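You operate a simulated robot arm through the tools that you are given. There is no shell and no other tool. Be economical: measure what you need, move in short steps, check, and stop when the job is done.

You run a simulated two-armed robot. Do the job below in one go: nothing can be reset, and whatever is moved stays where it is left.

## Task
Take the green checked cloth from the middle of the long worktop and lay it out flat on the range end of the long worktop.

Only the result counts: the job must be done as asked and must still hold three seconds after the hand-in. Knocking over, shifting, dropping, spilling or breaking anything else fails it. Flat cloth is picked up by pressing the open fingertips on it (5 to 10 N) and closing them slowly along it; thin cloth reads only 2 to 8 mm in the jaws.

## Robot
Two 7-joint arms with two-finger parallel grippers on one trunk, on a base that drives. Base frame: it is fixed to the floor where the robot stands at the start and does not move with it; the origin is under the middle of the robot, x ahead of it, y to its left, z up; the surface under the hand at the start is at about z = 0.91. Lengths are in m, angles in degrees, forces in N, time in s.
The left shoulder is at the start at [0.05, 0.168, 1.182], the right one opposite. With the tool pointing down near the work surface each hand reaches from about 0.22 to 0.66 m from the robot's upright axis, wherever it stands, measured 20 degrees to its own side. Places, roughly: green checked cloth [0.5, 0.1, 0.9]; range end of the long worktop [0.7, -0.4, 0.9]. Payload 1.57 kg a hand.
Tool frame (each hand has its own): the origin (TCP) lies between the finger pads and is the grasp point; the fingertips stand 0.03 m ahead of it; z points along the fingers, y is the line along which they close. Largest opening 0.08 m; finger width 0.017, thickness 0.012; the body of the gripper, 0.04 by 0.082 m, starts 0.08 m behind the TCP.
Orientation is that of the tool frame in the base frame, as a unit quaternion [x, y, z, w]. With the fingers straight down and closing along the base's y, the tool's x points along the base's -x, its y along +y and its z along -z.

## Interface
- The arms move only by the tool servo_tool. It takes "left_steps", "right_steps" or both (then of equal length, played together; a hand with none holds still); each is a list of rows, each a list of 7 numbers: the shift along the tool's x, y, z in m, then the turn, a rotation vector about the tool's x, y, z in degrees, then the finger opening in m, from 0 to 0.08. In form: [[x, y, z, rx, ry, rz, gripper], ...]. A call has 1 to 8 rows; each row is the pose to reach, as a shift and turn from the pose commanded when the call began, along the tool's axes at that moment. Each row takes 0.2 s and may step no farther than 0.05 m and 8.6 degrees from the row before; otherwise, or with a gripper value out of range, the whole call is refused. A pose out of reach is approached as far as the arm can. The call stops where the force on the tool passes 40 N (or 10 N more than at its start, if that is more) or the arm is blocked; 0.2 s more then pass. The fingers move at their own pace (about 0.045 m/s each) and stop on an object; they squeeze with about 43 N. The grip force told is the motor's: it shows also when the fingers shut on nothing. Time passes only in rows, and 0.2 s behind the last, so rows that repeat a pose let the fingers close. It gives the time, the measured TCP pose, the force on the tool (base axes), the opening and the grip force at its end, in the units of the frame above (readings bear some noise), with the torque about the TCP (base axes, N m) and any sound that the robot's microphone picked up, and new pictures: "views" is both (left out), scene, wrist or none (wrist: the cameras of the hands that moved).
- Cameras (640 x 400 px; columns grow to the right, rows downward): "scene" is now at [0.1286, -0.0199, 1.4099]; the picture's right is [-0.23, -0.97, 0.00], its down [-0.59, 0.14, -0.80] and it looks along [0.78, -0.18, -0.60] (base axes); focal length 281 px, centre (320, 200). "left" rides on the left gripper at [0.072, 0.007, -0.122] in its tool frame; the picture's right is [-0.09, 1.00, 0.00], its down [-0.84, -0.08, -0.54] and it looks along [-0.54, -0.05, 0.84] (tool axes); focal length 238 px, centre (320, 200). "right" rides on the right gripper at [0.072, -0.007, -0.122] in its tool frame; the picture's right is [0.09, 1.00, 0.00], its down [-0.84, 0.08, -0.54] and it looks along [-0.54, 0.05, 0.84] (tool axes); focal length 238 px, centre (320, 200). There is no depth. A picture from a camera that has moved, and an enlarged one, comes with that camera's place and axes in the base frame and with its lens. The place of the scene camera against the robot may be out by one fixed shift of up to 0.025 m in any direction.
- slide_trunk(by): slides the trunk up (or, below 0, down) by that many m; the arms and the scene camera ride with it, the base frame stays. It gives what a move gives, with no picture.
- base_move(legs): drives the robot by 1 to 6 legs, each [ahead, left, turn to the left] in m, m and degrees, along the robot's own axes; the way and the turn of a leg run together, so that a leg with both is an arc; at most 1.5 m and 180 degrees a leg. The arms and the cameras ride along, it lands a little off, and it stops where it bumps. It gives what a move gives, and a new picture of the scene camera.
- turn_head(pan, tilt): turns the head with the scene camera to pan (to the left, within 80 degrees either way) and tilt (down, from -29 to 69), counted from straight ahead of the robot. It gives what a move gives, and a new picture of the scene camera.
- enlarge(camera, box): a new picture of the part [left, top, right, bottom] of that camera's present view, enlarged. It takes no simulated time.
- finish_job(): hands the job in; it is judged then, once.

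Work in short steps. Places have to be worked out from the pictures, the camera data and where the tool is seen: move nearer, look again, correct. Check each grasp and each placing, and mend what went wrong. You have 120 turns and 260 pictures in all, those below and enlarged ones among them. Open the grippers and draw the arms clear of the work before you hand the job in, unless the task says otherwise; then end with one line.

The tools are called after "Request:" as name(argument=value, ...) on one line, values as JSON. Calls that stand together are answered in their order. servo_tool: Moves the arms, as the interface text tells. Its arguments: {"type":"object","properties":{"left_steps":{"type":"array"},"right_steps":{"type":"array"},"views":{"type":"string","enum":["both","scene","wrist","none"]}},"required":[]} The other tools are called the same way: slide_trunk (by) slides the trunk up or down; base_move (legs) drives the base; turn_head (pan, tilt) turns the head that bears the scene camera; enlarge (camera, box) takes an enlarged picture of a part of a camera's view; finish_job () hands the job in.

At the start:

```text
clock: 0.0
left_ee_pos: [0.4096, 0.0233, 1.1698]
left_tcp_rot: [0.0, 1.0, 0.0, 0.0]
left_contact_force: [-0.5, -0.4, 0.1]
left_wrist_torque: [0.01, -0.02, -0.02]
left_opening: 0.0798
left_grip_force: 0.0
right_ee_pos: [0.4056, -0.3996, 1.1777]
right_tcp_rot: [0.0, 1.0, 0.0, 0.001]
right_contact_force: [-0.2, 0.7, 0.2]
right_wrist_torque: [0.0, 0.01, 0.0]
right_opening: 0.0798
right_grip_force: 0.0
trunk travel left (down, up): [-0.35, 0.093]
robot x, y, heading: [0.002, 0.0031, 0.0]
head pan, tilt: [-13.3, 37.0]
```

scene: 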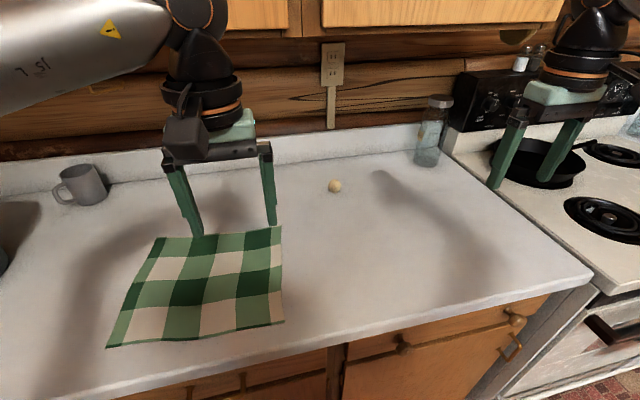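
right: 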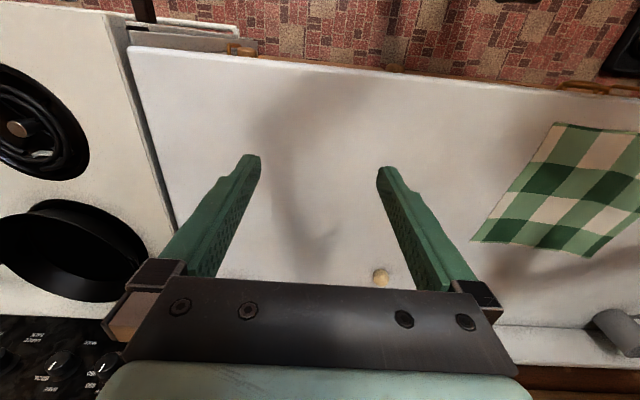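
left: 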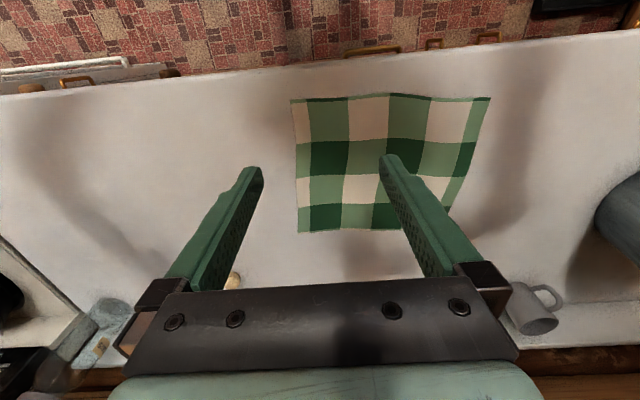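

Both cameras place the cloth's near corners at about (0.40, -0.02) and (0.425, 0.28), with its far edge near x = 0.67. I plan to pinch the near edge with both hands, lift, drive right and lay it down. First I shift the base left so the hands sit symmetric to the cloth.

Request:
base_move(legs=[[0, 0.12, 0]])

```text
clock: 1.7
left_ee_pos: [0.4101, 0.1422, 1.1699]
left_tcp_rot: [0.0, 1.0, 0.0, 0.0]
left_contact_force: [0.0, -1.1, 0.0]
left_wrist_torque: [-0.02, 0.02, 0.01]
left_opening: 0.08
left_grip_force: 0.1
right_ee_pos: [0.4055, -0.2777, 1.1769]
right_tcp_rot: [0.0, 1.0, 0.0, 0.0]
right_contact_force: [-0.2, 0.3, 0.2]
right_wrist_torque: [0.01, 0.01, 0.01]
right_opening: 0.0798
right_grip_force: 0.0
trunk travel left (down, up): [-0.35, 0.093]
robot x, y, heading: [0.0021, 0.1191, 0.0]
head pan, tilt: [-13.3, 37.0]
camera scene: at [0.1286, 0.0997, 1.4099], right [-0.23, -0.97, 0.0], down [-0.59, 0.14, -0.8], along [0.78, -0.18, -0.6], focal length 281 px, centre (320, 200)
```

scene: 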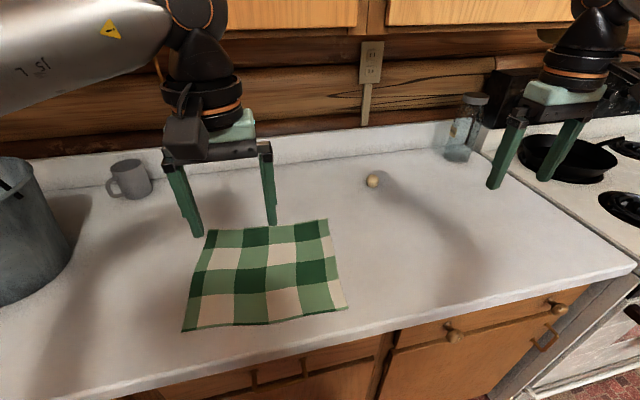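

Now I bring both hands over the near corners, to about z = 1.03, with the openings set to 0.04.

Request:
servo_tool(left_steps=[[-0.005, 0.014, 0.02, 0, 0, 0, 0.04], [-0.01, 0.028, 0.04, 0, 0, 0, 0.04], [-0.014, 0.042, 0.06, 0, 0, 0, 0.04], [-0.018, 0.056, 0.08, 0, 0, 0, 0.04], [-0.023, 0.07, 0.1, 0, 0, 0, 0.04], [-0.028, 0.084, 0.12, 0, 0, 0, 0.04], [-0.032, 0.098, 0.14, 0, 0, 0, 0.04]], right_steps=[[-0.002, 0.0426, 0.021, 0, 0, 0, 0.04], [-0.004, 0.0852, 0.042, 0, 0, 0, 0.04], [-0.006, 0.1278, 0.063, 0, 0, 0, 0.04], [-0.008, 0.1704, 0.084, 0, 0, 0, 0.04], [-0.01, 0.213, 0.105, 0, 0, 0, 0.04], [-0.012, 0.2556, 0.126, 0, 0, 0, 0.04], [-0.0145, 0.298, 0.147, 0, 0, 0, 0.04]])

```text
clock: 3.3
left_ee_pos: [0.4422, 0.239, 1.0289]
left_tcp_rot: [0.0, 1.0, 0.0, 0.001]
left_contact_force: [-0.7, 0.0, 0.2]
left_wrist_torque: [0.0, 0.02, 0.01]
left_opening: 0.04
left_grip_force: 0.0
right_ee_pos: [0.411, -0.0005, 1.0356]
right_tcp_rot: [0.001, 1.0, 0.0, 0.001]
right_contact_force: [0.5, 0.0, 1.5]
right_wrist_torque: [0.02, -0.05, 0.0]
right_opening: 0.0396
right_grip_force: 0.1
right hand out of reach, approached as far as the arm can: row 7
trunk travel left (down, up): [-0.35, 0.093]
robot x, y, heading: [-0.0004, 0.1191, 0.2]
head pan, tilt: [-13.3, 37.0]
camera scene: at [0.1278, 0.0995, 1.4101], right [-0.23, -0.97, 0.0], down [-0.59, 0.14, -0.8], along [0.78, -0.18, -0.6], focal length 281 px, centre (320, 200)
camera right: at [0.3376, -0.0089, 1.1584], right [-0.09, 1.0, 0.0], down [0.83, 0.08, 0.55], along [0.54, 0.05, -0.84], focal length 238 px, centre (320, 200)
camera left: at [0.3705, 0.2454, 1.1504], right [0.09, 1.0, 0.0], down [0.84, -0.08, 0.54], along [0.54, -0.05, -0.84], focal length 238 px, centre (320, 200)
```

scene: 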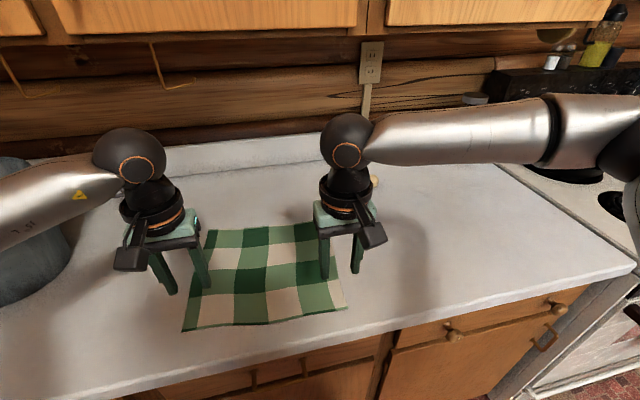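
right: 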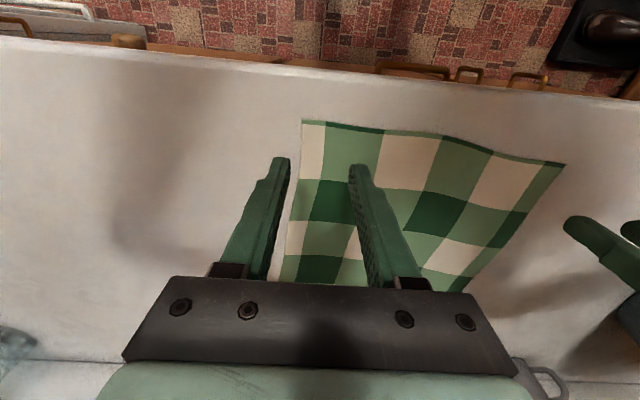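
left: 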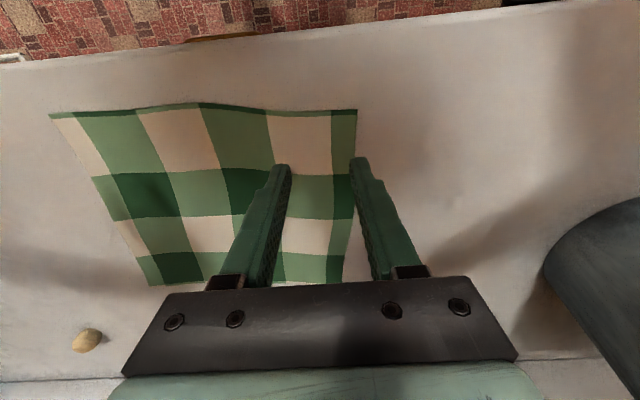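

The right arm is at its limit, so I drive the base right by 0.08 and let the arms make up the difference.

Request:
base_move(legs=[[0, -0.08, 0]])

```text
clock: 4.7
left_ee_pos: [0.4429, 0.1606, 1.0276]
left_tcp_rot: [-0.001, 1.0, 0.001, -0.001]
left_contact_force: [-0.1, 0.1, 0.1]
left_wrist_torque: [-0.01, 0.01, 0.0]
left_opening: 0.0399
left_grip_force: 0.0
right_ee_pos: [0.4105, -0.0811, 1.034]
right_tcp_rot: [0.0, 1.0, 0.001, 0.001]
right_contact_force: [-1.0, 0.0, 0.3]
right_wrist_torque: [-0.02, 0.0, 0.04]
right_opening: 0.04
right_grip_force: 0.1
trunk travel left (down, up): [-0.35, 0.093]
robot x, y, heading: [-0.0018, 0.042, -0.0]
head pan, tilt: [-13.3, 37.0]
camera scene: at [0.1286, 0.0204, 1.4099], right [-0.23, -0.97, 0.0], down [-0.59, 0.14, -0.8], along [0.78, -0.18, -0.6], focal length 281 px, centre (320, 200)
```

scene: 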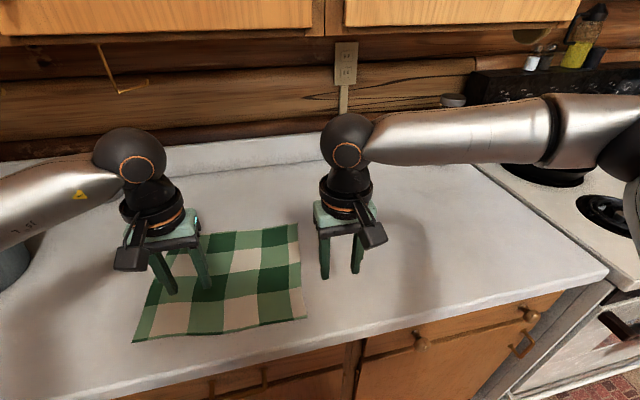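

The hands now hover beside the corners. I move them over the pinch points and down to about 2.5 cm above the surface.

Request:
servo_tool(left_steps=[[0, 0.027, 0, 0, 0, 0, 0.04], [0, 0.054, 0.01, 0, 0, 0, 0.04], [0, 0.081, 0.035, 0, 0, 0, 0.04], [0, 0.081, 0.062, 0, 0, 0, 0.04], [0, 0.081, 0.062, 0, 0, 0, 0.04]], right_steps=[[-0.003, 0.033, 0, 0, 0, 0, 0.04], [-0.006, 0.066, 0.01, 0, 0, 0, 0.04], [-0.009, 0.1, 0.035, 0, 0, 0, 0.04], [-0.009, 0.1, 0.069, 0, 0, 0, 0.04], [-0.009, 0.1, 0.069, 0, 0, 0, 0.04]], views="wrist")

```text
clock: 5.9
left_ee_pos: [0.443, 0.2418, 0.965]
left_tcp_rot: [-0.001, 1.0, 0.0, 0.0]
left_contact_force: [0.0, -0.3, -0.3]
left_wrist_torque: [-0.02, 0.03, 0.04]
left_opening: 0.0399
left_grip_force: 0.1
right_ee_pos: [0.386, -0.079, 0.9943]
right_tcp_rot: [0.001, 1.0, 0.001, 0.001]
right_contact_force: [-0.5, -1.2, 0.3]
right_wrist_torque: [0.01, 0.0, -0.01]
right_opening: 0.0398
right_grip_force: 0.1
right hand out of reach, approached as far as the arm can: row 1, 2, 3, 4, 5
trunk travel left (down, up): [-0.35, 0.093]
robot x, y, heading: [0.0009, 0.0412, -0.1]
head pan, tilt: [-13.3, 37.0]
camera right: at [0.3132, -0.0851, 1.1186], right [-0.09, 1.0, 0.0], down [0.84, 0.08, 0.54], along [0.54, 0.05, -0.84], focal length 238 px, centre (320, 200)
camera left: at [0.3699, 0.2463, 1.0877], right [0.09, 1.0, 0.0], down [0.84, -0.08, 0.54], along [0.54, -0.05, -0.84], focal length 238 px, centre (320, 200)
```

right: 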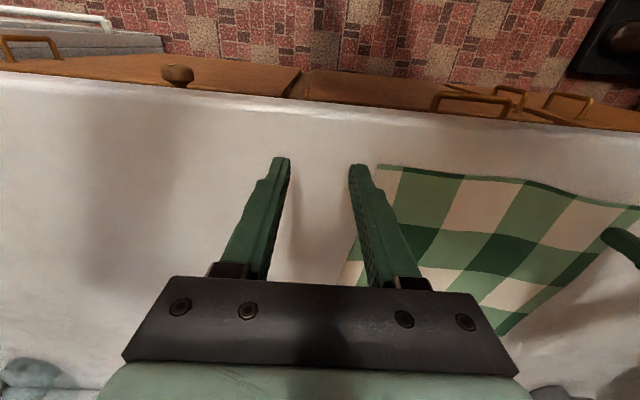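
left: 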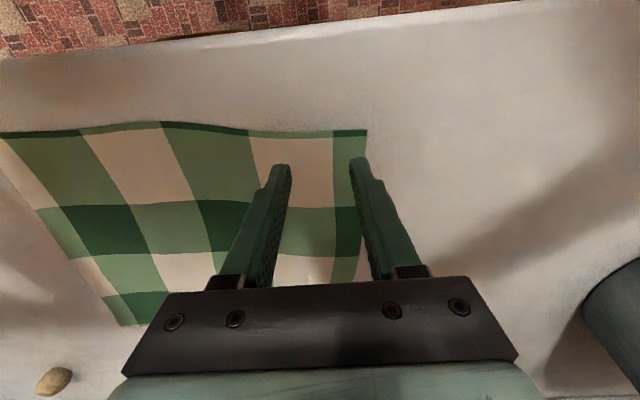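

The right arm can't come nearer than about 0.12 m from the robot's midline, so the base must go further left. I retract the hands a bit, then drive left by 0.14.

Request:
servo_tool(left_steps=[[0, -0.035, -0.02, 0, 0, 0, 0.04], [0, -0.07, -0.04, 0, 0, 0, 0.04], [0, -0.105, -0.04, 0, 0, 0, 0.04], [0, -0.14, -0.04, 0, 0, 0, 0.04]], right_steps=[[0, -0.03, -0.02, 0, 0, 0, 0.04], [0, -0.06, -0.02, 0, 0, 0, 0.04], [0, -0.08, -0.02, 0, 0, 0, 0.04], [0, -0.08, -0.02, 0, 0, 0, 0.04]], views="none")

Request:
base_move(legs=[[0, 0.14, 0]])

```text
clock: 6.9
left_ee_pos: [0.4424, 0.1016, 1.0045]
left_tcp_rot: [-0.001, 1.0, 0.0, 0.001]
left_contact_force: [0.9, 0.1, 0.3]
left_wrist_torque: [-0.01, -0.01, 0.01]
left_opening: 0.0401
left_grip_force: 0.1
right_ee_pos: [0.3844, -0.1591, 1.0151]
right_tcp_rot: [0.0, 1.0, 0.0, 0.0]
right_contact_force: [-0.4, -0.2, 0.9]
right_wrist_torque: [0.01, -0.04, -0.01]
right_opening: 0.0402
right_grip_force: 0.1
trunk travel left (down, up): [-0.35, 0.093]
robot x, y, heading: [-0.0022, 0.0406, -0.4]
head pan, tilt: [-13.3, 37.0]
```

```text
clock: 8.7
left_ee_pos: [0.4415, 0.2417, 1.005]
left_tcp_rot: [-0.003, 1.0, 0.0, 0.0]
left_contact_force: [0.8, 0.6, -0.5]
left_wrist_torque: [0.0, -0.02, -0.01]
left_opening: 0.04
left_grip_force: 0.2
right_ee_pos: [0.3844, -0.0185, 1.0141]
right_tcp_rot: [-0.002, 1.0, 0.001, 0.001]
right_contact_force: [0.1, 1.0, -0.2]
right_wrist_torque: [-0.01, -0.01, -0.02]
right_opening: 0.0401
right_grip_force: 0.1
trunk travel left (down, up): [-0.35, 0.093]
robot x, y, heading: [0.0024, 0.1791, 0.2]
head pan, tilt: [-13.3, 37.0]
camera scene: at [0.1283, 0.1593, 1.4099], right [-0.23, -0.97, 0.0], down [-0.59, 0.14, -0.8], along [0.78, -0.18, -0.6], focal length 281 px, centre (320, 200)
```

scene: 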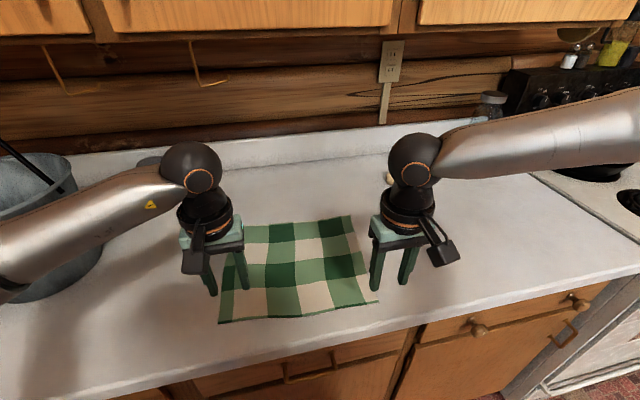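

The left hand is over its corner again and the right one is free to move. I bring both down to about z = 0.965 over their pinch points.

Request:
servo_tool(left_steps=[[0, 0, 0.0, 0, 0, 0, 0.04], [0, 0, 0.02, 0, 0, 0, 0.04], [0, 0, 0.04, 0, 0, 0, 0.04], [0, 0, 0.04, 0, 0, 0, 0.04]], right_steps=[[-0.018, 0.018, 0, 0, 0, 0, 0.04], [-0.0356, 0.0365, 0.01, 0, 0, 0, 0.04], [-0.0356, 0.0365, 0.049, 0, 0, 0, 0.04], [-0.0356, 0.0365, 0.049, 0, 0, 0, 0.04]], views="wrist")

```text
clock: 9.7
left_ee_pos: [0.4413, 0.2414, 0.9634]
left_tcp_rot: [-0.002, 1.0, -0.001, 0.0]
left_contact_force: [0.0, -0.5, 0.1]
left_wrist_torque: [-0.01, 0.03, 0.0]
left_opening: 0.04
left_grip_force: 0.1
right_ee_pos: [0.4222, 0.0171, 0.9634]
right_tcp_rot: [-0.003, 1.0, 0.001, 0.0]
right_contact_force: [0.2, -0.3, 0.8]
right_wrist_torque: [-0.02, 0.01, 0.02]
right_opening: 0.0401
right_grip_force: 0.0
trunk travel left (down, up): [-0.35, 0.093]
robot x, y, heading: [-0.0021, 0.1783, 0.1]
head pan, tilt: [-13.3, 37.0]
camera right: at [0.3498, 0.0108, 1.0881], right [-0.1, 1.0, 0.0], down [0.84, 0.08, 0.54], along [0.54, 0.05, -0.84], focal length 238 px, centre (320, 200)
camera left: at [0.37, 0.2468, 1.0873], right [0.09, 1.0, 0.0], down [0.84, -0.07, 0.54], along [0.54, -0.05, -0.84], focal length 238 px, centre (320, 200)
```

right: 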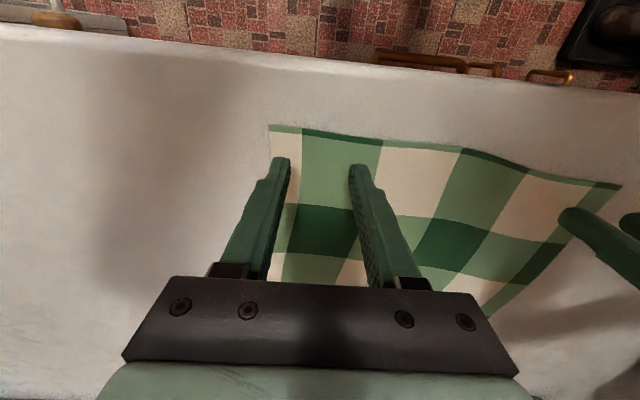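
left: 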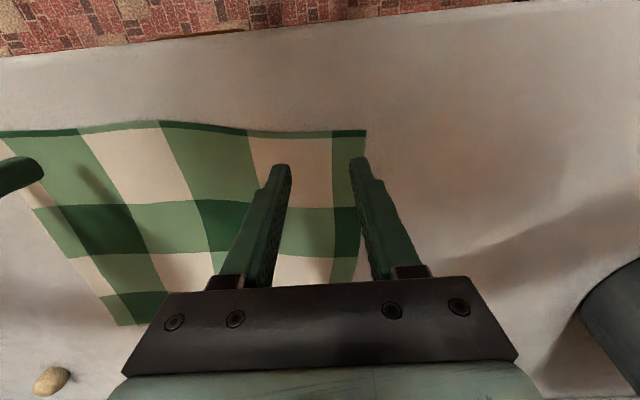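

Both finger pairs are above the cloth just inside the corners. I lower slowly and watch the contact force.

Request:
servo_tool(left_steps=[[0, -0.005, 0.008, 0, 0, 0, 0.04], [0, -0.005, 0.015, 0, 0, 0, 0.04], [0, -0.005, 0.02, 0, 0, 0, 0.04], [0, -0.005, 0.023, 0, 0, 0, 0.04], [0, -0.005, 0.023, 0, 0, 0, 0.04]], right_steps=[[0, 0.002, 0.008, 0, 0, 0, 0.04], [0, 0.002, 0.015, 0, 0, 0, 0.04], [0, 0.002, 0.02, 0, 0, 0, 0.04], [0, 0.002, 0.023, 0, 0, 0, 0.04], [0, 0.002, 0.023, 0, 0, 0, 0.04]], views="none")

```text
clock: 10.9
left_ee_pos: [0.4425, 0.236, 0.9433]
left_tcp_rot: [-0.002, 1.0, 0.0, 0.0]
left_contact_force: [-0.6, -0.1, 0.8]
left_wrist_torque: [0.0, 0.01, -0.01]
left_opening: 0.04
left_grip_force: 0.0
right_ee_pos: [0.4215, 0.0192, 0.941]
right_tcp_rot: [-0.001, 1.0, 0.0, 0.002]
right_contact_force: [0.3, -0.6, -0.2]
right_wrist_torque: [0.0, -0.01, 0.0]
right_opening: 0.0399
right_grip_force: 0.1
trunk travel left (down, up): [-0.35, 0.093]
robot x, y, heading: [0.0003, 0.1794, 0.1]
head pan, tilt: [-13.3, 37.0]
```

There is no contact yet, so I go on down in 1–2 mm steps.

Request:
servo_tool(left_steps=[[0, 0, 0.002, 0, 0, 0, 0.04], [0, 0, 0.004, 0, 0, 0, 0.04], [0, 0, 0.004, 0, 0, 0, 0.04]], right_steps=[[0, 0, 0.002, 0, 0, 0, 0.04], [0, 0, 0.004, 0, 0, 0, 0.04], [0, 0, 0.004, 0, 0, 0, 0.04]], views="none")

```text
clock: 11.7
left_ee_pos: [0.4424, 0.2361, 0.9413]
left_tcp_rot: [-0.002, 1.0, -0.001, 0.002]
left_contact_force: [-0.4, 1.1, 19.1]
left_wrist_torque: [0.5, 0.08, 0.07]
left_opening: 0.0403
left_grip_force: 0.1
right_ee_pos: [0.4207, 0.0205, 0.9414]
right_tcp_rot: [-0.002, 1.0, 0.001, 0.004]
right_contact_force: [1.8, -0.9, 13.4]
right_wrist_torque: [-0.22, 0.0, 0.02]
right_opening: 0.0401
right_grip_force: 0.2
trunk travel left (down, up): [-0.35, 0.093]
robot x, y, heading: [-0.0027, 0.1733, 0.2]
head pan, tilt: [-13.3, 37.0]
```

Contact reads 19 N on the left and 13 N on the right. I ease both up slightly to about 8 N, then close slowly along the cloth.

Request:
servo_tool(left_steps=[[0, 0, -0.0018, 0, 0, 0, 0.04], [0, 0, -0.0018, 0, 0, 0, 0.04]], right_steps=[[0, 0, -0.001, 0, 0, 0, 0.04], [0, 0, -0.001, 0, 0, 0, 0.04]], views="none")

```text
clock: 12.3
left_ee_pos: [0.4421, 0.2372, 0.941]
left_tcp_rot: [-0.002, 1.0, -0.001, 0.002]
left_contact_force: [1.0, -1.4, 16.3]
left_wrist_torque: [0.34, 0.02, -0.04]
left_opening: 0.0396
left_grip_force: 0.1
right_ee_pos: [0.4202, 0.0201, 0.9409]
right_tcp_rot: [-0.001, 1.0, 0.001, 0.002]
right_contact_force: [2.9, 1.4, 13.4]
right_wrist_torque: [-0.22, -0.06, 0.07]
right_opening: 0.0398
right_grip_force: 0.2
trunk travel left (down, up): [-0.35, 0.093]
robot x, y, heading: [-0.0018, 0.1797, 0.4]
head pan, tilt: [-13.3, 37.0]
```

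Request:
servo_tool(left_steps=[[0, 0, -0.0017, 0, 0, 0, 0.04], [0, 0, -0.0017, 0, 0, 0, 0.04]], right_steps=[[0, 0, -0.0012, 0, 0, 0, 0.04], [0, 0, -0.0012, 0, 0, 0, 0.04]], views="none")

```text
clock: 12.9
left_ee_pos: [0.4402, 0.2374, 0.9408]
left_tcp_rot: [-0.003, 1.0, 0.0, 0.0]
left_contact_force: [1.3, -1.7, 4.1]
left_wrist_torque: [0.05, -0.04, -0.04]
left_opening: 0.0399
left_grip_force: 0.0
right_ee_pos: [0.4205, 0.018, 0.9396]
right_tcp_rot: [-0.001, 1.0, 0.001, 0.0]
right_contact_force: [0.0, 1.4, 8.2]
right_wrist_torque: [-0.05, 0.01, 0.01]
right_opening: 0.0398
right_grip_force: 0.0
trunk travel left (down, up): [-0.35, 0.093]
robot x, y, heading: [-0.0003, 0.1813, 0.2]
head pan, tilt: [-13.3, 37.0]
```

The forces are now 4 N and 8 N. I press the left down another 0.5 mm and close both slowly.

Request:
servo_tool(left_steps=[[0, 0, 0.0006, 0, 0, 0, 0.036], [0, 0, 0.0006, 0, 0, 0, 0.031], [0, 0, 0.0006, 0, 0, 0, 0.026], [0, 0, 0.0006, 0, 0, 0, 0.021], [0, 0, 0.0006, 0, 0, 0, 0.016], [0, 0, 0.0006, 0, 0, 0, 0.011], [0, 0, 0.0006, 0, 0, 0, 0.006], [0, 0, 0.0006, 0, 0, 0, 0.0]], right_steps=[[0, 0, 0, 0, 0, 0, 0.036], [0, 0, 0, 0, 0, 0, 0.031], [0, 0, 0, 0, 0, 0, 0.026], [0, 0, 0, 0, 0, 0, 0.021], [0, 0, 0, 0, 0, 0, 0.016], [0, 0, 0, 0, 0, 0, 0.011], [0, 0, 0, 0, 0, 0, 0.006], [0, 0, 0, 0, 0, 0, 0.0]], views="wrist")

```text
clock: 14.7
left_ee_pos: [0.442, 0.2364, 0.941]
left_tcp_rot: [-0.002, 1.0, -0.001, 0.0]
left_contact_force: [-0.4, 0.0, 1.1]
left_wrist_torque: [0.01, -0.01, 0.02]
left_opening: 0.0001
left_grip_force: 16.0
right_ee_pos: [0.4207, 0.0198, 0.9411]
right_tcp_rot: [-0.002, 1.0, 0.001, 0.001]
right_contact_force: [0.5, -0.4, 2.3]
right_wrist_torque: [-0.05, -0.03, -0.02]
right_opening: 0.0052
right_grip_force: 25.1
trunk travel left (down, up): [-0.35, 0.093]
robot x, y, heading: [-0.0001, 0.1774, 0.2]
head pan, tilt: [-13.3, 37.0]
camera right: at [0.3486, 0.0121, 1.0645], right [-0.1, 1.0, 0.0], down [0.84, 0.08, 0.54], along [0.54, 0.05, -0.84], focal length 238 px, centre (320, 200)
camera left: at [0.3693, 0.2425, 1.0639], right [0.09, 1.0, 0.0], down [0.84, -0.07, 0.54], along [0.54, -0.05, -0.84], focal length 238 px, centre (320, 200)
```

right: 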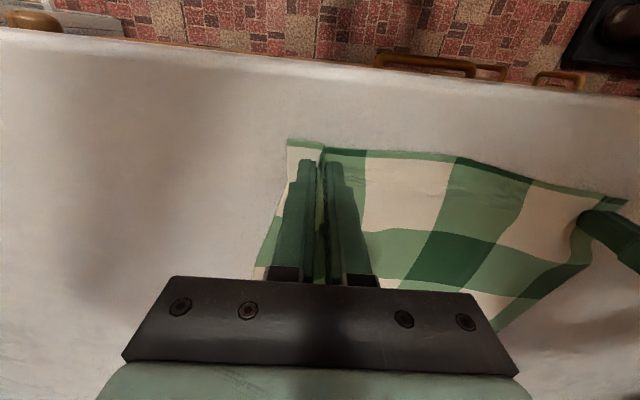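
left: 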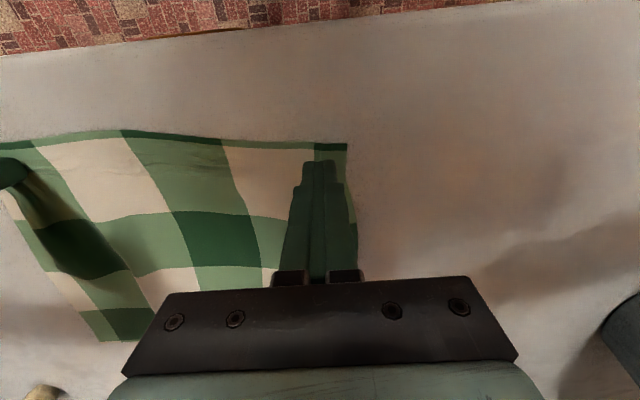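

The right hand holds the cloth at 5 mm, but the left slipped and the cloth moved, so its corner is now near (0.426, 0.255). I reopen the left, shift it inward and press again while the right holds.

Request:
servo_tool(left_steps=[[0, 0, -0.006, 0, 0, 0, 0.0], [0, -0.01, -0.008, 0, 0, 0, 0.02], [0, -0.018, -0.008, 0, 0, 0, 0.042], [0, -0.018, -0.008, 0, 0, 0, 0.042], [0, -0.018, -0.003, 0, 0, 0, 0.042], [0, -0.018, 0.0, 0, 0, 0, 0.042], [0, -0.018, 0.001, 0, 0, 0, 0.042], [0, -0.018, 0.001, 0, 0, 0, 0.042]], views="wrist")

```text
clock: 16.5
left_ee_pos: [0.4419, 0.2183, 0.9416]
left_tcp_rot: [-0.003, 1.0, 0.0, 0.0]
left_contact_force: [-0.6, 1.2, 1.6]
left_wrist_torque: [0.05, 0.01, -0.03]
left_opening: 0.0422
left_grip_force: 0.0
right_ee_pos: [0.4213, 0.019, 0.9428]
right_tcp_rot: [-0.002, 1.0, 0.001, 0.001]
right_contact_force: [-0.2, -0.4, 2.0]
right_wrist_torque: [0.01, 0.0, 0.01]
right_opening: 0.0051
right_grip_force: 25.6
trunk travel left (down, up): [-0.35, 0.093]
robot x, y, heading: [-0.0029, 0.1728, 0.3]
head pan, tilt: [-13.3, 37.0]
camera left: at [0.3696, 0.2242, 1.0638], right [0.09, 1.0, 0.0], down [0.84, -0.07, 0.54], along [0.54, -0.05, -0.84], focal length 238 px, centre (320, 200)
```

left: 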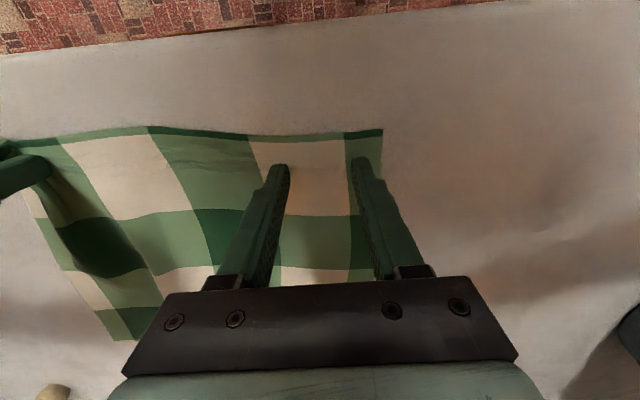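

The fingertips are both on the cloth with light force, so I press a bit more.

Request:
servo_tool(left_steps=[[0, 0, 0.001, 0, 0, 0, 0.042], [0, 0, 0.0018, 0, 0, 0, 0.042], [0, 0, 0.0018, 0, 0, 0, 0.042]], views="none")

```text
clock: 17.3
left_ee_pos: [0.4426, 0.2193, 0.9428]
left_tcp_rot: [-0.003, 1.0, -0.001, 0.002]
left_contact_force: [1.4, 0.8, 17.5]
left_wrist_torque: [0.5, 0.04, -0.02]
left_opening: 0.0422
left_grip_force: 0.2
right_ee_pos: [0.4195, 0.0192, 0.9418]
right_tcp_rot: [-0.002, 1.0, 0.0, 0.0]
right_contact_force: [0.7, -1.3, 0.5]
right_wrist_torque: [0.0, 0.01, -0.01]
right_opening: 0.005
right_grip_force: 25.0
trunk travel left (down, up): [-0.35, 0.093]
robot x, y, heading: [-0.0004, 0.1786, 0.5]
head pan, tilt: [-13.3, 37.0]
```

17 N is a bit much and sits mostly on the outer finger. I tilt slightly, back off a touch and close slowly.

Request:
servo_tool(left_steps=[[0, 0, -0.0007, -0.4, 0, 0, 0.042], [0, 0, -0.0007, -0.4, 0, 0, 0.038], [0, 0, -0.0006, -0.4, 0, 0, 0.033], [0, 0, -0.0005, -0.4, 0, 0, 0.028], [0, 0, -0.0004, -0.4, 0, 0, 0.023], [0, 0, -0.0003, -0.4, 0, 0, 0.017], [0, 0, -0.0002, -0.4, 0, 0, 0.011], [0, 0, -0.0002, -0.4, 0, 0, 0.005]], views="none")

Request:
servo_tool(left_steps=[[0, 0, 0, 0, 0, 0, 0.0], [0, 0, 0, 0, 0, 0, 0.0]], views="wrist")

```text
clock: 19.1
left_ee_pos: [0.441, 0.2192, 0.9405]
left_tcp_rot: [-0.003, 1.0, 0.003, 0.001]
left_contact_force: [-0.4, -6.2, 21.8]
left_wrist_torque: [-0.27, 0.07, 0.04]
left_opening: 0.0069
left_grip_force: 3.1
right_ee_pos: [0.4205, 0.0198, 0.9424]
right_tcp_rot: [-0.002, 1.0, 0.001, 0.001]
right_contact_force: [1.0, 6.6, -0.3]
right_wrist_torque: [0.2, -0.04, -0.02]
right_opening: 0.005
right_grip_force: 25.3
trunk travel left (down, up): [-0.35, 0.093]
robot x, y, heading: [0.0012, 0.1767, 0.4]
head pan, tilt: [-13.3, 37.0]
```

```text
clock: 19.7
left_ee_pos: [0.4405, 0.2189, 0.9411]
left_tcp_rot: [-0.003, 1.0, 0.002, 0.002]
left_contact_force: [-0.7, -7.4, 20.9]
left_wrist_torque: [-0.25, 0.07, 0.0]
left_opening: 0.0022
left_grip_force: 23.3
right_ee_pos: [0.4201, 0.0209, 0.9418]
right_tcp_rot: [-0.001, 1.0, 0.001, 0.002]
right_contact_force: [1.3, 9.1, -0.2]
right_wrist_torque: [0.26, -0.03, -0.03]
right_opening: 0.0054
right_grip_force: 25.3
trunk travel left (down, up): [-0.35, 0.093]
robot x, y, heading: [-0.0074, 0.1787, 0.1]
head pan, tilt: [-13.3, 37.0]
camera left: at [0.3689, 0.2237, 1.0634], right [0.09, 1.0, 0.0], down [0.84, -0.07, 0.54], along [0.54, -0.04, -0.84], focal length 238 px, centre (320, 200)
```

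left: 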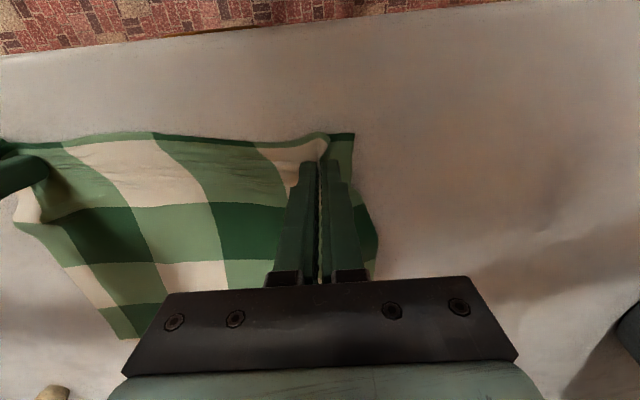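

Both corners are held, at 2 mm and 5 mm. I relax the tension and peel the cloth up slowly, moving a bit forward as I lift.

Request:
servo_tool(left_steps=[[0, -0.006, -0.01, 0, 0, 0, 0], [-0.005, -0.006, -0.025, 0, 0, 0, 0], [-0.015, -0.006, -0.045, 0, 0, 0, 0], [-0.025, -0.006, -0.065, 0, 0, 0, 0], [-0.04, -0.006, -0.085, 0, 0, 0, 0], [-0.055, -0.006, -0.105, 0, 0, 0, 0], [-0.07, -0.006, -0.125, 0, 0, 0, 0], [-0.085, -0.006, -0.145, 0, 0, 0, 0]], right_steps=[[0, 0, -0.01, 0, 0, 0, 0], [-0.005, 0, -0.025, 0, 0, 0, 0], [-0.015, 0, -0.045, 0, 0, 0, 0], [-0.025, 0, -0.065, 0, 0, 0, 0], [-0.04, 0, -0.085, 0, 0, 0, 0], [-0.055, 0, -0.105, 0, 0, 0, 0], [-0.07, 0, -0.125, 0, 0, 0, 0], [-0.085, 0, -0.145, 0, 0, 0, 0]], views="scene")

```text
clock: 21.5
left_ee_pos: [0.5277, 0.2107, 1.0855]
left_tcp_rot: [0.001, 1.0, 0.001, 0.0]
left_contact_force: [-2.9, -16.1, -1.2]
left_wrist_torque: [-0.52, 0.12, 0.05]
left_opening: 0.0019
left_grip_force: 23.5
right_ee_pos: [0.4906, 0.0074, 1.0863]
right_tcp_rot: [-0.003, 1.0, 0.005, 0.002]
right_contact_force: [3.5, 16.2, -0.9]
right_wrist_torque: [0.5, -0.12, -0.1]
right_opening: 0.0058
right_grip_force: 25.7
right hand out of reach, approached as far as the arm can: row 7, 8
trunk travel left (down, up): [-0.35, 0.093]
robot x, y, heading: [0.0013, 0.1798, 0.4]
head pan, tilt: [-13.3, 37.0]
camera scene: at [0.1282, 0.1586, 1.4098], right [-0.23, -0.97, 0.0], down [-0.59, 0.14, -0.8], along [0.78, -0.18, -0.6], focal length 281 px, centre (320, 200)
```

scene: 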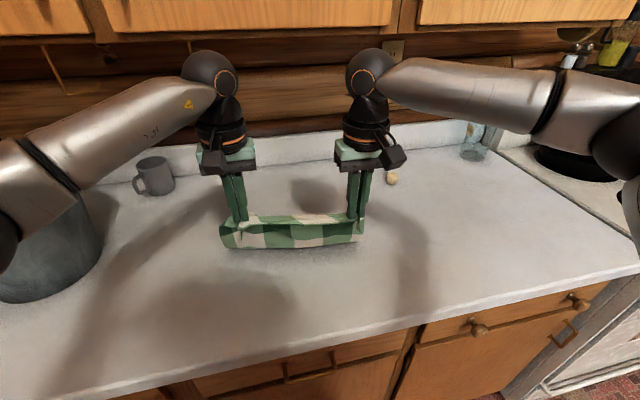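

The cloth is held, but there is 16 N of tension between the hands and the right arm limits forward reach here. I relax the left inward and lift on to about z = 1.2.

Request:
servo_tool(left_steps=[[0.005, -0.006, -0.02, 0, 0, 0, 0], [0.01, -0.012, -0.04, 0, 0, 0, 0], [0.015, -0.015, -0.06, 0, 0, 0, 0], [0.02, -0.015, -0.08, 0, 0, 0, 0], [0.025, -0.015, -0.1, 0, 0, 0, 0], [0.028, -0.015, -0.12, 0, 0, 0, 0], [0.028, -0.015, -0.12, 0, 0, 0, 0]], right_steps=[[0, 0, -0.02, 0, 0, 0, 0], [0, 0, -0.04, 0, 0, 0, 0], [0, 0, -0.06, 0, 0, 0, 0], [0, 0, -0.08, 0, 0, 0, 0], [0, 0, -0.1, 0, 0, 0, 0], [0, 0, -0.12, 0, 0, 0, 0], [0, 0, -0.12, 0, 0, 0, 0]], views="scene")

```text
clock: 23.1
left_ee_pos: [0.5009, 0.1941, 1.205]
left_tcp_rot: [-0.001, 1.0, 0.0, 0.0]
left_contact_force: [-3.0, -22.8, -0.2]
left_wrist_torque: [-0.68, 0.12, 0.02]
left_opening: 0.002
left_grip_force: 23.9
right_ee_pos: [0.4685, -0.0142, 1.2068]
right_tcp_rot: [-0.004, 1.0, 0.004, 0.002]
right_contact_force: [2.3, 23.1, -0.6]
right_wrist_torque: [0.65, -0.1, 0.07]
right_opening: 0.0061
right_grip_force: 26.1
right hand out of reach, approached as far as the arm can: row 2, 3, 4, 5, 6, 7
trunk travel left (down, up): [-0.35, 0.093]
robot x, y, heading: [0.004, 0.1794, 0.3]
head pan, tilt: [-13.3, 37.0]
camera scene: at [0.129, 0.1589, 1.4098], right [-0.23, -0.97, 0.0], down [-0.59, 0.14, -0.8], along [0.78, -0.18, -0.6], focal length 281 px, centre (320, 200)
```

scene: 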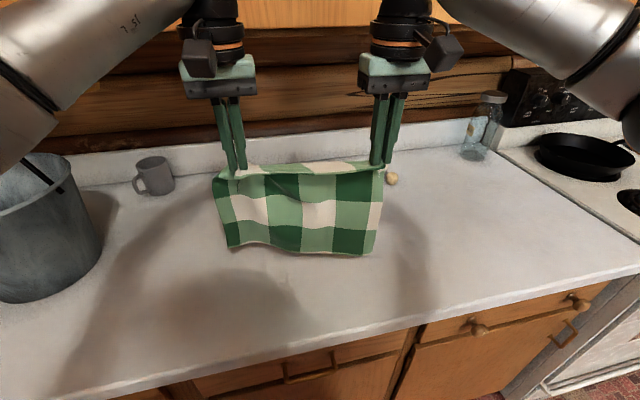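

The cloth hangs nicely, but the right hand is being pushed outward and the tension is 23 N. I move the left in by 2.5 cm and drop both a little.

Request:
servo_tool(left_steps=[[0, -0.01, 0, 0, 0, 0, 0], [0, -0.02, 0.005, 0, 0, 0, 0], [0, -0.026, 0.01, 0, 0, 0, 0], [0, -0.026, 0.01, 0, 0, 0, 0]], right_steps=[[0, 0, 0, 0, 0, 0, 0], [0, 0, 0.005, 0, 0, 0, 0], [0, 0, 0.01, 0, 0, 0, 0], [0, 0, 0.01, 0, 0, 0, 0]], views="none")

```text
clock: 24.1
left_ee_pos: [0.5014, 0.1713, 1.1932]
left_tcp_rot: [-0.004, 1.0, 0.004, -0.001]
left_contact_force: [0.2, -0.4, -0.2]
left_wrist_torque: [0.03, -0.01, -0.01]
left_opening: 0.0019
left_grip_force: 23.3
right_ee_pos: [0.4676, -0.0163, 1.1962]
right_tcp_rot: [-0.002, 1.0, 0.001, 0.0]
right_contact_force: [0.7, 0.2, 0.2]
right_wrist_torque: [0.02, -0.03, -0.06]
right_opening: 0.0019
right_grip_force: 23.4
trunk travel left (down, up): [-0.35, 0.093]
robot x, y, heading: [-0.0004, 0.1809, 0.2]
head pan, tilt: [-13.3, 37.0]
```

The tension is gone. I check that the right grip still holds, since its opening now reads 1.9 mm.

Request:
enlarge(camera="scene", box=[160, 20, 480, 300])

```text
1.43 times, centred on (320, 160) of scene
camera zoom: at [0.1283, 0.159, 1.4099], right [-0.23, -0.97, 0.0], down [-0.59, 0.14, -0.8], along [0.78, -0.18, -0.6], focal length 401 px, centre (320, 257)
```

zoom: 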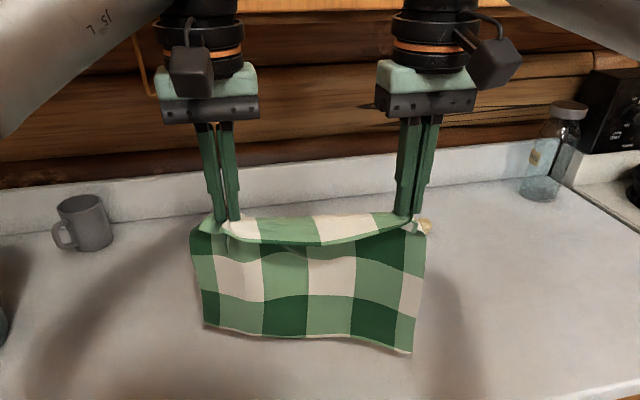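

Both corners are held. I raise the trunk 8 cm so the cloth clears everything, then drive right 0.52 m.

Request:
slide_trunk(by=0.07)

Request:
base_move(legs=[[0, -0.26, 0], [0, -0.26, 0]])

```text
clock: 25.2
left_ee_pos: [0.501, 0.1704, 1.2641]
left_tcp_rot: [-0.002, 1.0, 0.003, -0.001]
left_contact_force: [-0.2, 0.3, -0.3]
left_wrist_torque: [0.01, -0.03, -0.01]
left_opening: 0.002
left_grip_force: 23.2
right_ee_pos: [0.4673, -0.0154, 1.2661]
right_tcp_rot: [-0.001, 1.0, 0.001, 0.0]
right_contact_force: [-0.8, 0.3, 0.2]
right_wrist_torque: [0.0, -0.06, 0.02]
right_opening: 0.0017
right_grip_force: 23.6
trunk travel left (down, up): [-0.42, 0.023]
robot x, y, heading: [-0.0006, 0.1787, 0.3]
head pan, tilt: [-13.3, 37.0]
```

```text
clock: 30.6
left_ee_pos: [0.5044, -0.3544, 1.2639]
left_tcp_rot: [-0.003, 1.0, 0.003, 0.0]
left_contact_force: [-0.5, 0.9, 0.2]
left_wrist_torque: [-0.01, -0.01, 0.0]
left_opening: 0.0019
left_grip_force: 23.3
right_ee_pos: [0.4717, -0.5419, 1.2668]
right_tcp_rot: [-0.003, 1.0, 0.001, 0.002]
right_contact_force: [0.1, 0.4, -0.3]
right_wrist_torque: [0.02, 0.01, -0.02]
right_opening: 0.0018
right_grip_force: 23.7
trunk travel left (down, up): [-0.42, 0.023]
robot x, y, heading: [0.0044, -0.3478, 0.3]
head pan, tilt: [-13.3, 37.0]
camera scene: at [0.1318, -0.3673, 1.4799], right [-0.22, -0.97, 0.0], down [-0.59, 0.14, -0.8], along [0.78, -0.18, -0.6], focal length 281 px, centre (320, 200)
```

scene: 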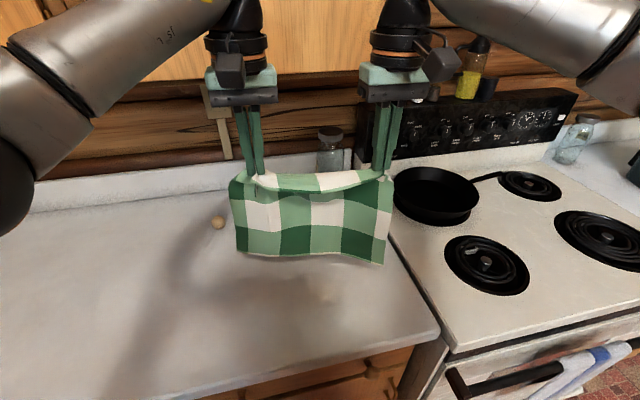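

The cloth now hangs over the range end, whose edge is at y ≈ -0.67. I look down to see how much room the base has to drive forward.

Request:
turn_head(pan=0, tilt=69)

```text
clock: 31.6
left_ee_pos: [0.5029, -0.3548, 1.2637]
left_tcp_rot: [-0.003, 1.0, 0.003, -0.001]
left_contact_force: [0.1, 0.1, 0.4]
left_wrist_torque: [0.01, -0.01, 0.02]
left_opening: 0.0017
left_grip_force: 23.8
right_ee_pos: [0.4716, -0.5409, 1.2662]
right_tcp_rot: [-0.003, 1.0, 0.001, 0.001]
right_contact_force: [-1.0, -0.4, -1.1]
right_wrist_torque: [0.0, 0.01, -0.02]
right_opening: 0.0018
right_grip_force: 23.5
trunk travel left (down, up): [-0.42, 0.023]
robot x, y, heading: [0.002, -0.3468, 0.3]
head pan, tilt: [0.0, 68.8]
camera scene: at [0.1031, -0.3473, 1.4393], right [0.01, -1.0, 0.0], down [-0.93, -0.01, -0.36], along [0.36, 0.0, -0.93], focal length 281 px, centre (320, 200)
```

scene: 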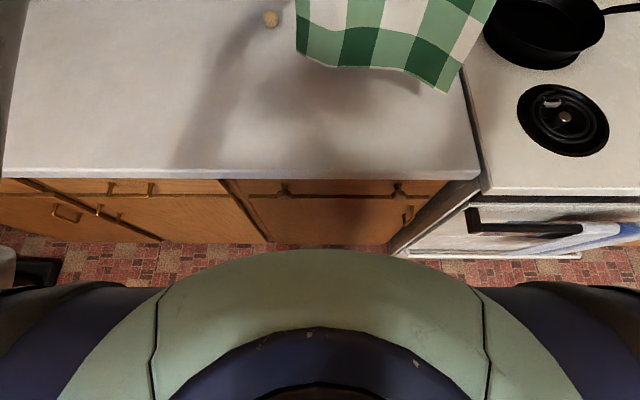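

There's only a little room ahead. I test whether a slight yaw of the right tool frees its forward reach, moving both hands forward.

Request:
servo_tool(left_steps=[[0, 0, 0, 0, 0, 0, 0], [-0.01, 0, 0, 0, 0, 0, 0], [-0.02, 0, 0, 0, 0, 0, 0], [-0.03, 0, 0, 0, 0, 0, 0], [-0.04, 0, 0, 0, 0, 0, 0]], right_steps=[[0, 0, 0, 0, 0, -5, 0], [-0.015, 0, 0, 0, 0, -10, 0], [-0.03, 0, 0, 0, 0, -12, 0], [-0.045, 0, 0, 0, 0, -12, 0], [-0.06, 0, 0, 0, 0, -12, 0]], views="none")

```text
clock: 32.8
left_ee_pos: [0.536, -0.3511, 1.2588]
left_tcp_rot: [0.001, 1.0, 0.0, 0.0]
left_contact_force: [-3.5, -19.0, 0.3]
left_wrist_torque: [-0.63, 0.13, 0.0]
left_opening: 0.0021
left_grip_force: 23.7
left hand out of reach, approached as far as the arm can: row 5
right_ee_pos: [0.4919, -0.5533, 1.2617]
right_tcp_rot: [-0.11, 0.994, 0.002, 0.002]
right_contact_force: [4.9, 19.3, 0.3]
right_wrist_torque: [0.6, -0.13, -0.01]
right_opening: 0.0022
right_grip_force: 23.5
right hand out of reach, approached as far as the arm can: row 2, 3, 4, 5
trunk travel left (down, up): [-0.42, 0.023]
robot x, y, heading: [0.0067, -0.3476, 0.4]
head pan, tilt: [0.0, 68.8]
```

Both arms are near full extension at this height; reach should grow as they go lower. I release the tension, undo the yaw, then go down and forward with the cloth still clear of the surface.

Request:
servo_tool(left_steps=[[0.0, -0.01, 0.01, 0, 0, 0, 0], [0, -0.018, 0.02, 0, 0, 0, 0], [-0.005, -0.02, 0.035, 0, 0, 0, 0], [-0.01, -0.02, 0.05, 0, 0, 0, 0], [-0.015, -0.02, 0.06, 0, 0, 0, 0], [-0.02, -0.02, 0.07, 0, 0, 0, 0]], right_steps=[[0, 0, 0.01, 0, 0, 4, 0], [0, 0, 0.02, 0, 0, 8, 0], [-0.01, 0, 0.035, 0, 0, 12, 0], [-0.02, 0, 0.05, 0, 0, 12, 0], [-0.035, 0, 0.06, 0, 0, 12, 0], [-0.05, 0, 0.07, 0, 0, 12, 0]], views="none")

Request:
turn_head(pan=-13, tilt=45)

```text
clock: 34.2
left_ee_pos: [0.5506, -0.3663, 1.2002]
left_tcp_rot: [-0.003, 1.0, 0.002, 0.0]
left_contact_force: [0.0, -1.6, -0.1]
left_wrist_torque: [-0.05, 0.0, -0.01]
left_opening: 0.002
left_grip_force: 23.9
left hand out of reach, approached as far as the arm can: row 6
right_ee_pos: [0.5229, -0.5584, 1.1855]
right_tcp_rot: [-0.003, 1.0, 0.002, 0.001]
right_contact_force: [0.2, 1.8, 0.4]
right_wrist_torque: [0.07, 0.01, 0.02]
right_opening: 0.0018
right_grip_force: 23.6
right hand out of reach, approached as far as the arm can: row 5, 6
trunk travel left (down, up): [-0.42, 0.023]
robot x, y, heading: [0.002, -0.3477, 0.4]
head pan, tilt: [0.0, 68.8]
```

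```text
clock: 35.1
left_ee_pos: [0.5506, -0.3672, 1.1999]
left_tcp_rot: [-0.004, 1.0, 0.004, 0.0]
left_contact_force: [-0.6, -2.6, 0.2]
left_wrist_torque: [-0.05, -0.01, -0.03]
left_opening: 0.0018
left_grip_force: 23.8
right_ee_pos: [0.5224, -0.5589, 1.1869]
right_tcp_rot: [-0.002, 1.0, 0.001, 0.001]
right_contact_force: [-0.6, 2.4, -0.1]
right_wrist_torque: [0.03, 0.0, 0.04]
right_opening: 0.0018
right_grip_force: 23.6
trunk travel left (down, up): [-0.42, 0.023]
robot x, y, heading: [0.0052, -0.3449, 0.3]
head pan, tilt: [-13.0, 45.0]
camera scene: at [0.1265, -0.3654, 1.4681], right [-0.22, -0.98, 0.0], down [-0.69, 0.15, -0.71], along [0.69, -0.15, -0.71], focal length 281 px, centre (320, 200)
```

scene: 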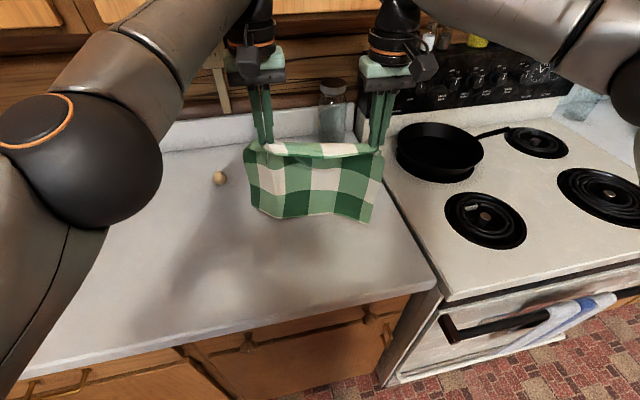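

The cloth's lower edge is about 10 cm above the counter. I drive forward 5 cm and left 2.5 cm for better placement.

Request:
base_move(legs=[[0.05, 0.025, 0]])

```text
clock: 36.0
left_ee_pos: [0.6012, -0.3408, 1.1989]
left_tcp_rot: [-0.003, 1.0, 0.004, 0.0]
left_contact_force: [-0.4, -1.4, -0.4]
left_wrist_torque: [-0.07, 0.06, 0.02]
left_opening: 0.0019
left_grip_force: 24.4
right_ee_pos: [0.5734, -0.5331, 1.1867]
right_tcp_rot: [-0.002, 1.0, 0.0, 0.0]
right_contact_force: [0.2, 2.1, -0.7]
right_wrist_torque: [0.03, 0.02, 0.01]
right_opening: 0.002
right_grip_force: 23.8
trunk travel left (down, up): [-0.42, 0.023]
robot x, y, heading: [0.0541, -0.3237, 0.3]
head pan, tilt: [-13.0, 45.0]
camera scene: at [0.1777, -0.3401, 1.468], right [-0.22, -0.98, 0.0], down [-0.69, 0.15, -0.71], along [0.69, -0.16, -0.71], focal length 281 px, centre (320, 200)
```

scene: 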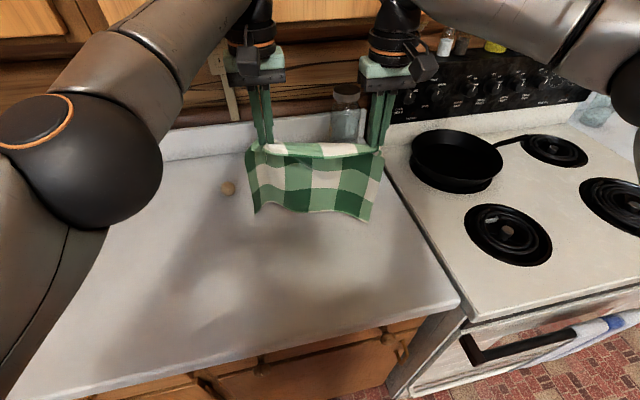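

No bump. I lower further while reaching forward, until the free edge just touches the counter.

Request:
servo_tool(left_steps=[[-0.005, -0.003, 0.02, 0, 0, 0, 0], [-0.012, -0.003, 0.04, 0, 0, 0, 0], [-0.02, -0.003, 0.06, 0, 0, 0, 0], [-0.028, -0.003, 0.08, 0, 0, 0, 0], [-0.028, -0.003, 0.085, 0, 0, 0, 0], [-0.028, -0.003, 0.085, 0, 0, 0, 0]], right_steps=[[-0.008, 0, 0.015, 0, 0, 0, 0], [-0.018, 0, 0.03, 0, 0, 0, 0], [-0.028, 0, 0.05, 0, 0, 0, 0], [-0.038, 0, 0.07, 0, 0, 0, 0], [-0.045, 0, 0.073, 0, 0, 0, 0], [-0.045, 0, 0.073, 0, 0, 0, 0]])

```text
clock: 37.4
left_ee_pos: [0.6212, -0.3397, 1.1127]
left_tcp_rot: [0.001, 1.0, -0.003, -0.001]
left_contact_force: [-4.8, -26.2, 0.3]
left_wrist_torque: [-0.81, 0.1, 0.09]
left_opening: 0.0023
left_grip_force: 23.7
left hand out of reach, approached as far as the arm can: row 2, 3, 4, 5, 6
right_ee_pos: [0.5885, -0.5494, 1.1195]
right_tcp_rot: [-0.004, 1.0, 0.007, 0.002]
right_contact_force: [3.7, 26.8, -0.8]
right_wrist_torque: [0.83, -0.19, 0.0]
right_opening: 0.002
right_grip_force: 24.0
right hand out of reach, approached as far as the arm can: row 1, 2, 3, 4, 5, 6
trunk travel left (down, up): [-0.42, 0.023]
robot x, y, heading: [0.0558, -0.327, 0.4]
head pan, tilt: [-13.0, 45.0]
camera scene: at [0.1758, -0.3408, 1.4682], right [-0.22, -0.98, 0.0], down [-0.69, 0.16, -0.71], along [0.69, -0.15, -0.71], focal length 281 px, centre (320, 200)
camera right: at [0.5147, -0.5572, 1.2406], right [-0.1, 0.99, 0.01], down [0.83, 0.08, 0.55], along [0.54, 0.06, -0.84], focal length 238 px, centre (320, 200)
camera left: at [0.55, -0.3322, 1.2354], right [0.09, 1.0, 0.0], down [0.84, -0.08, 0.54], along [0.54, -0.05, -0.84], focal length 238 px, centre (320, 200)
```

scene: 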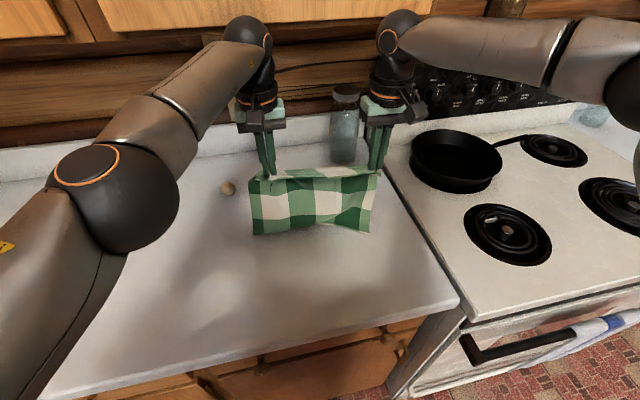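
right: 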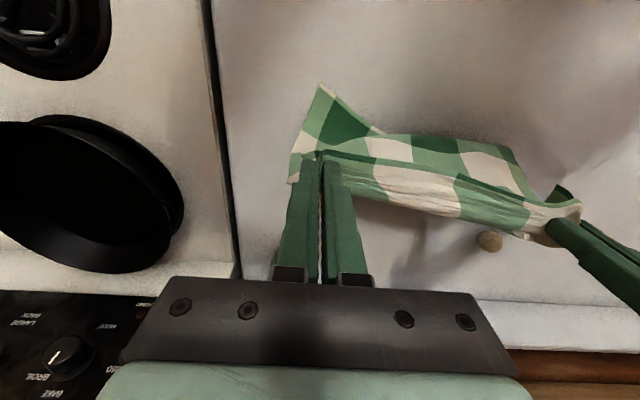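
left: 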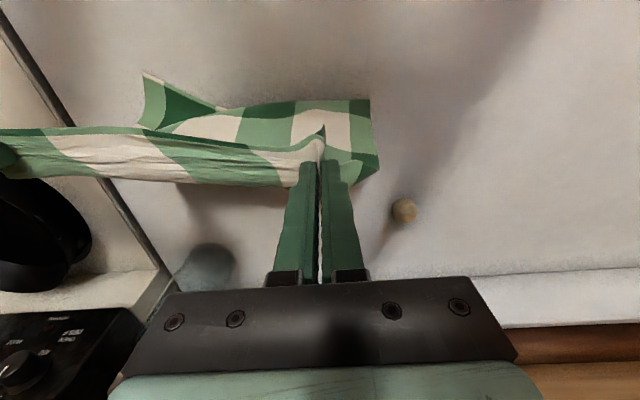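

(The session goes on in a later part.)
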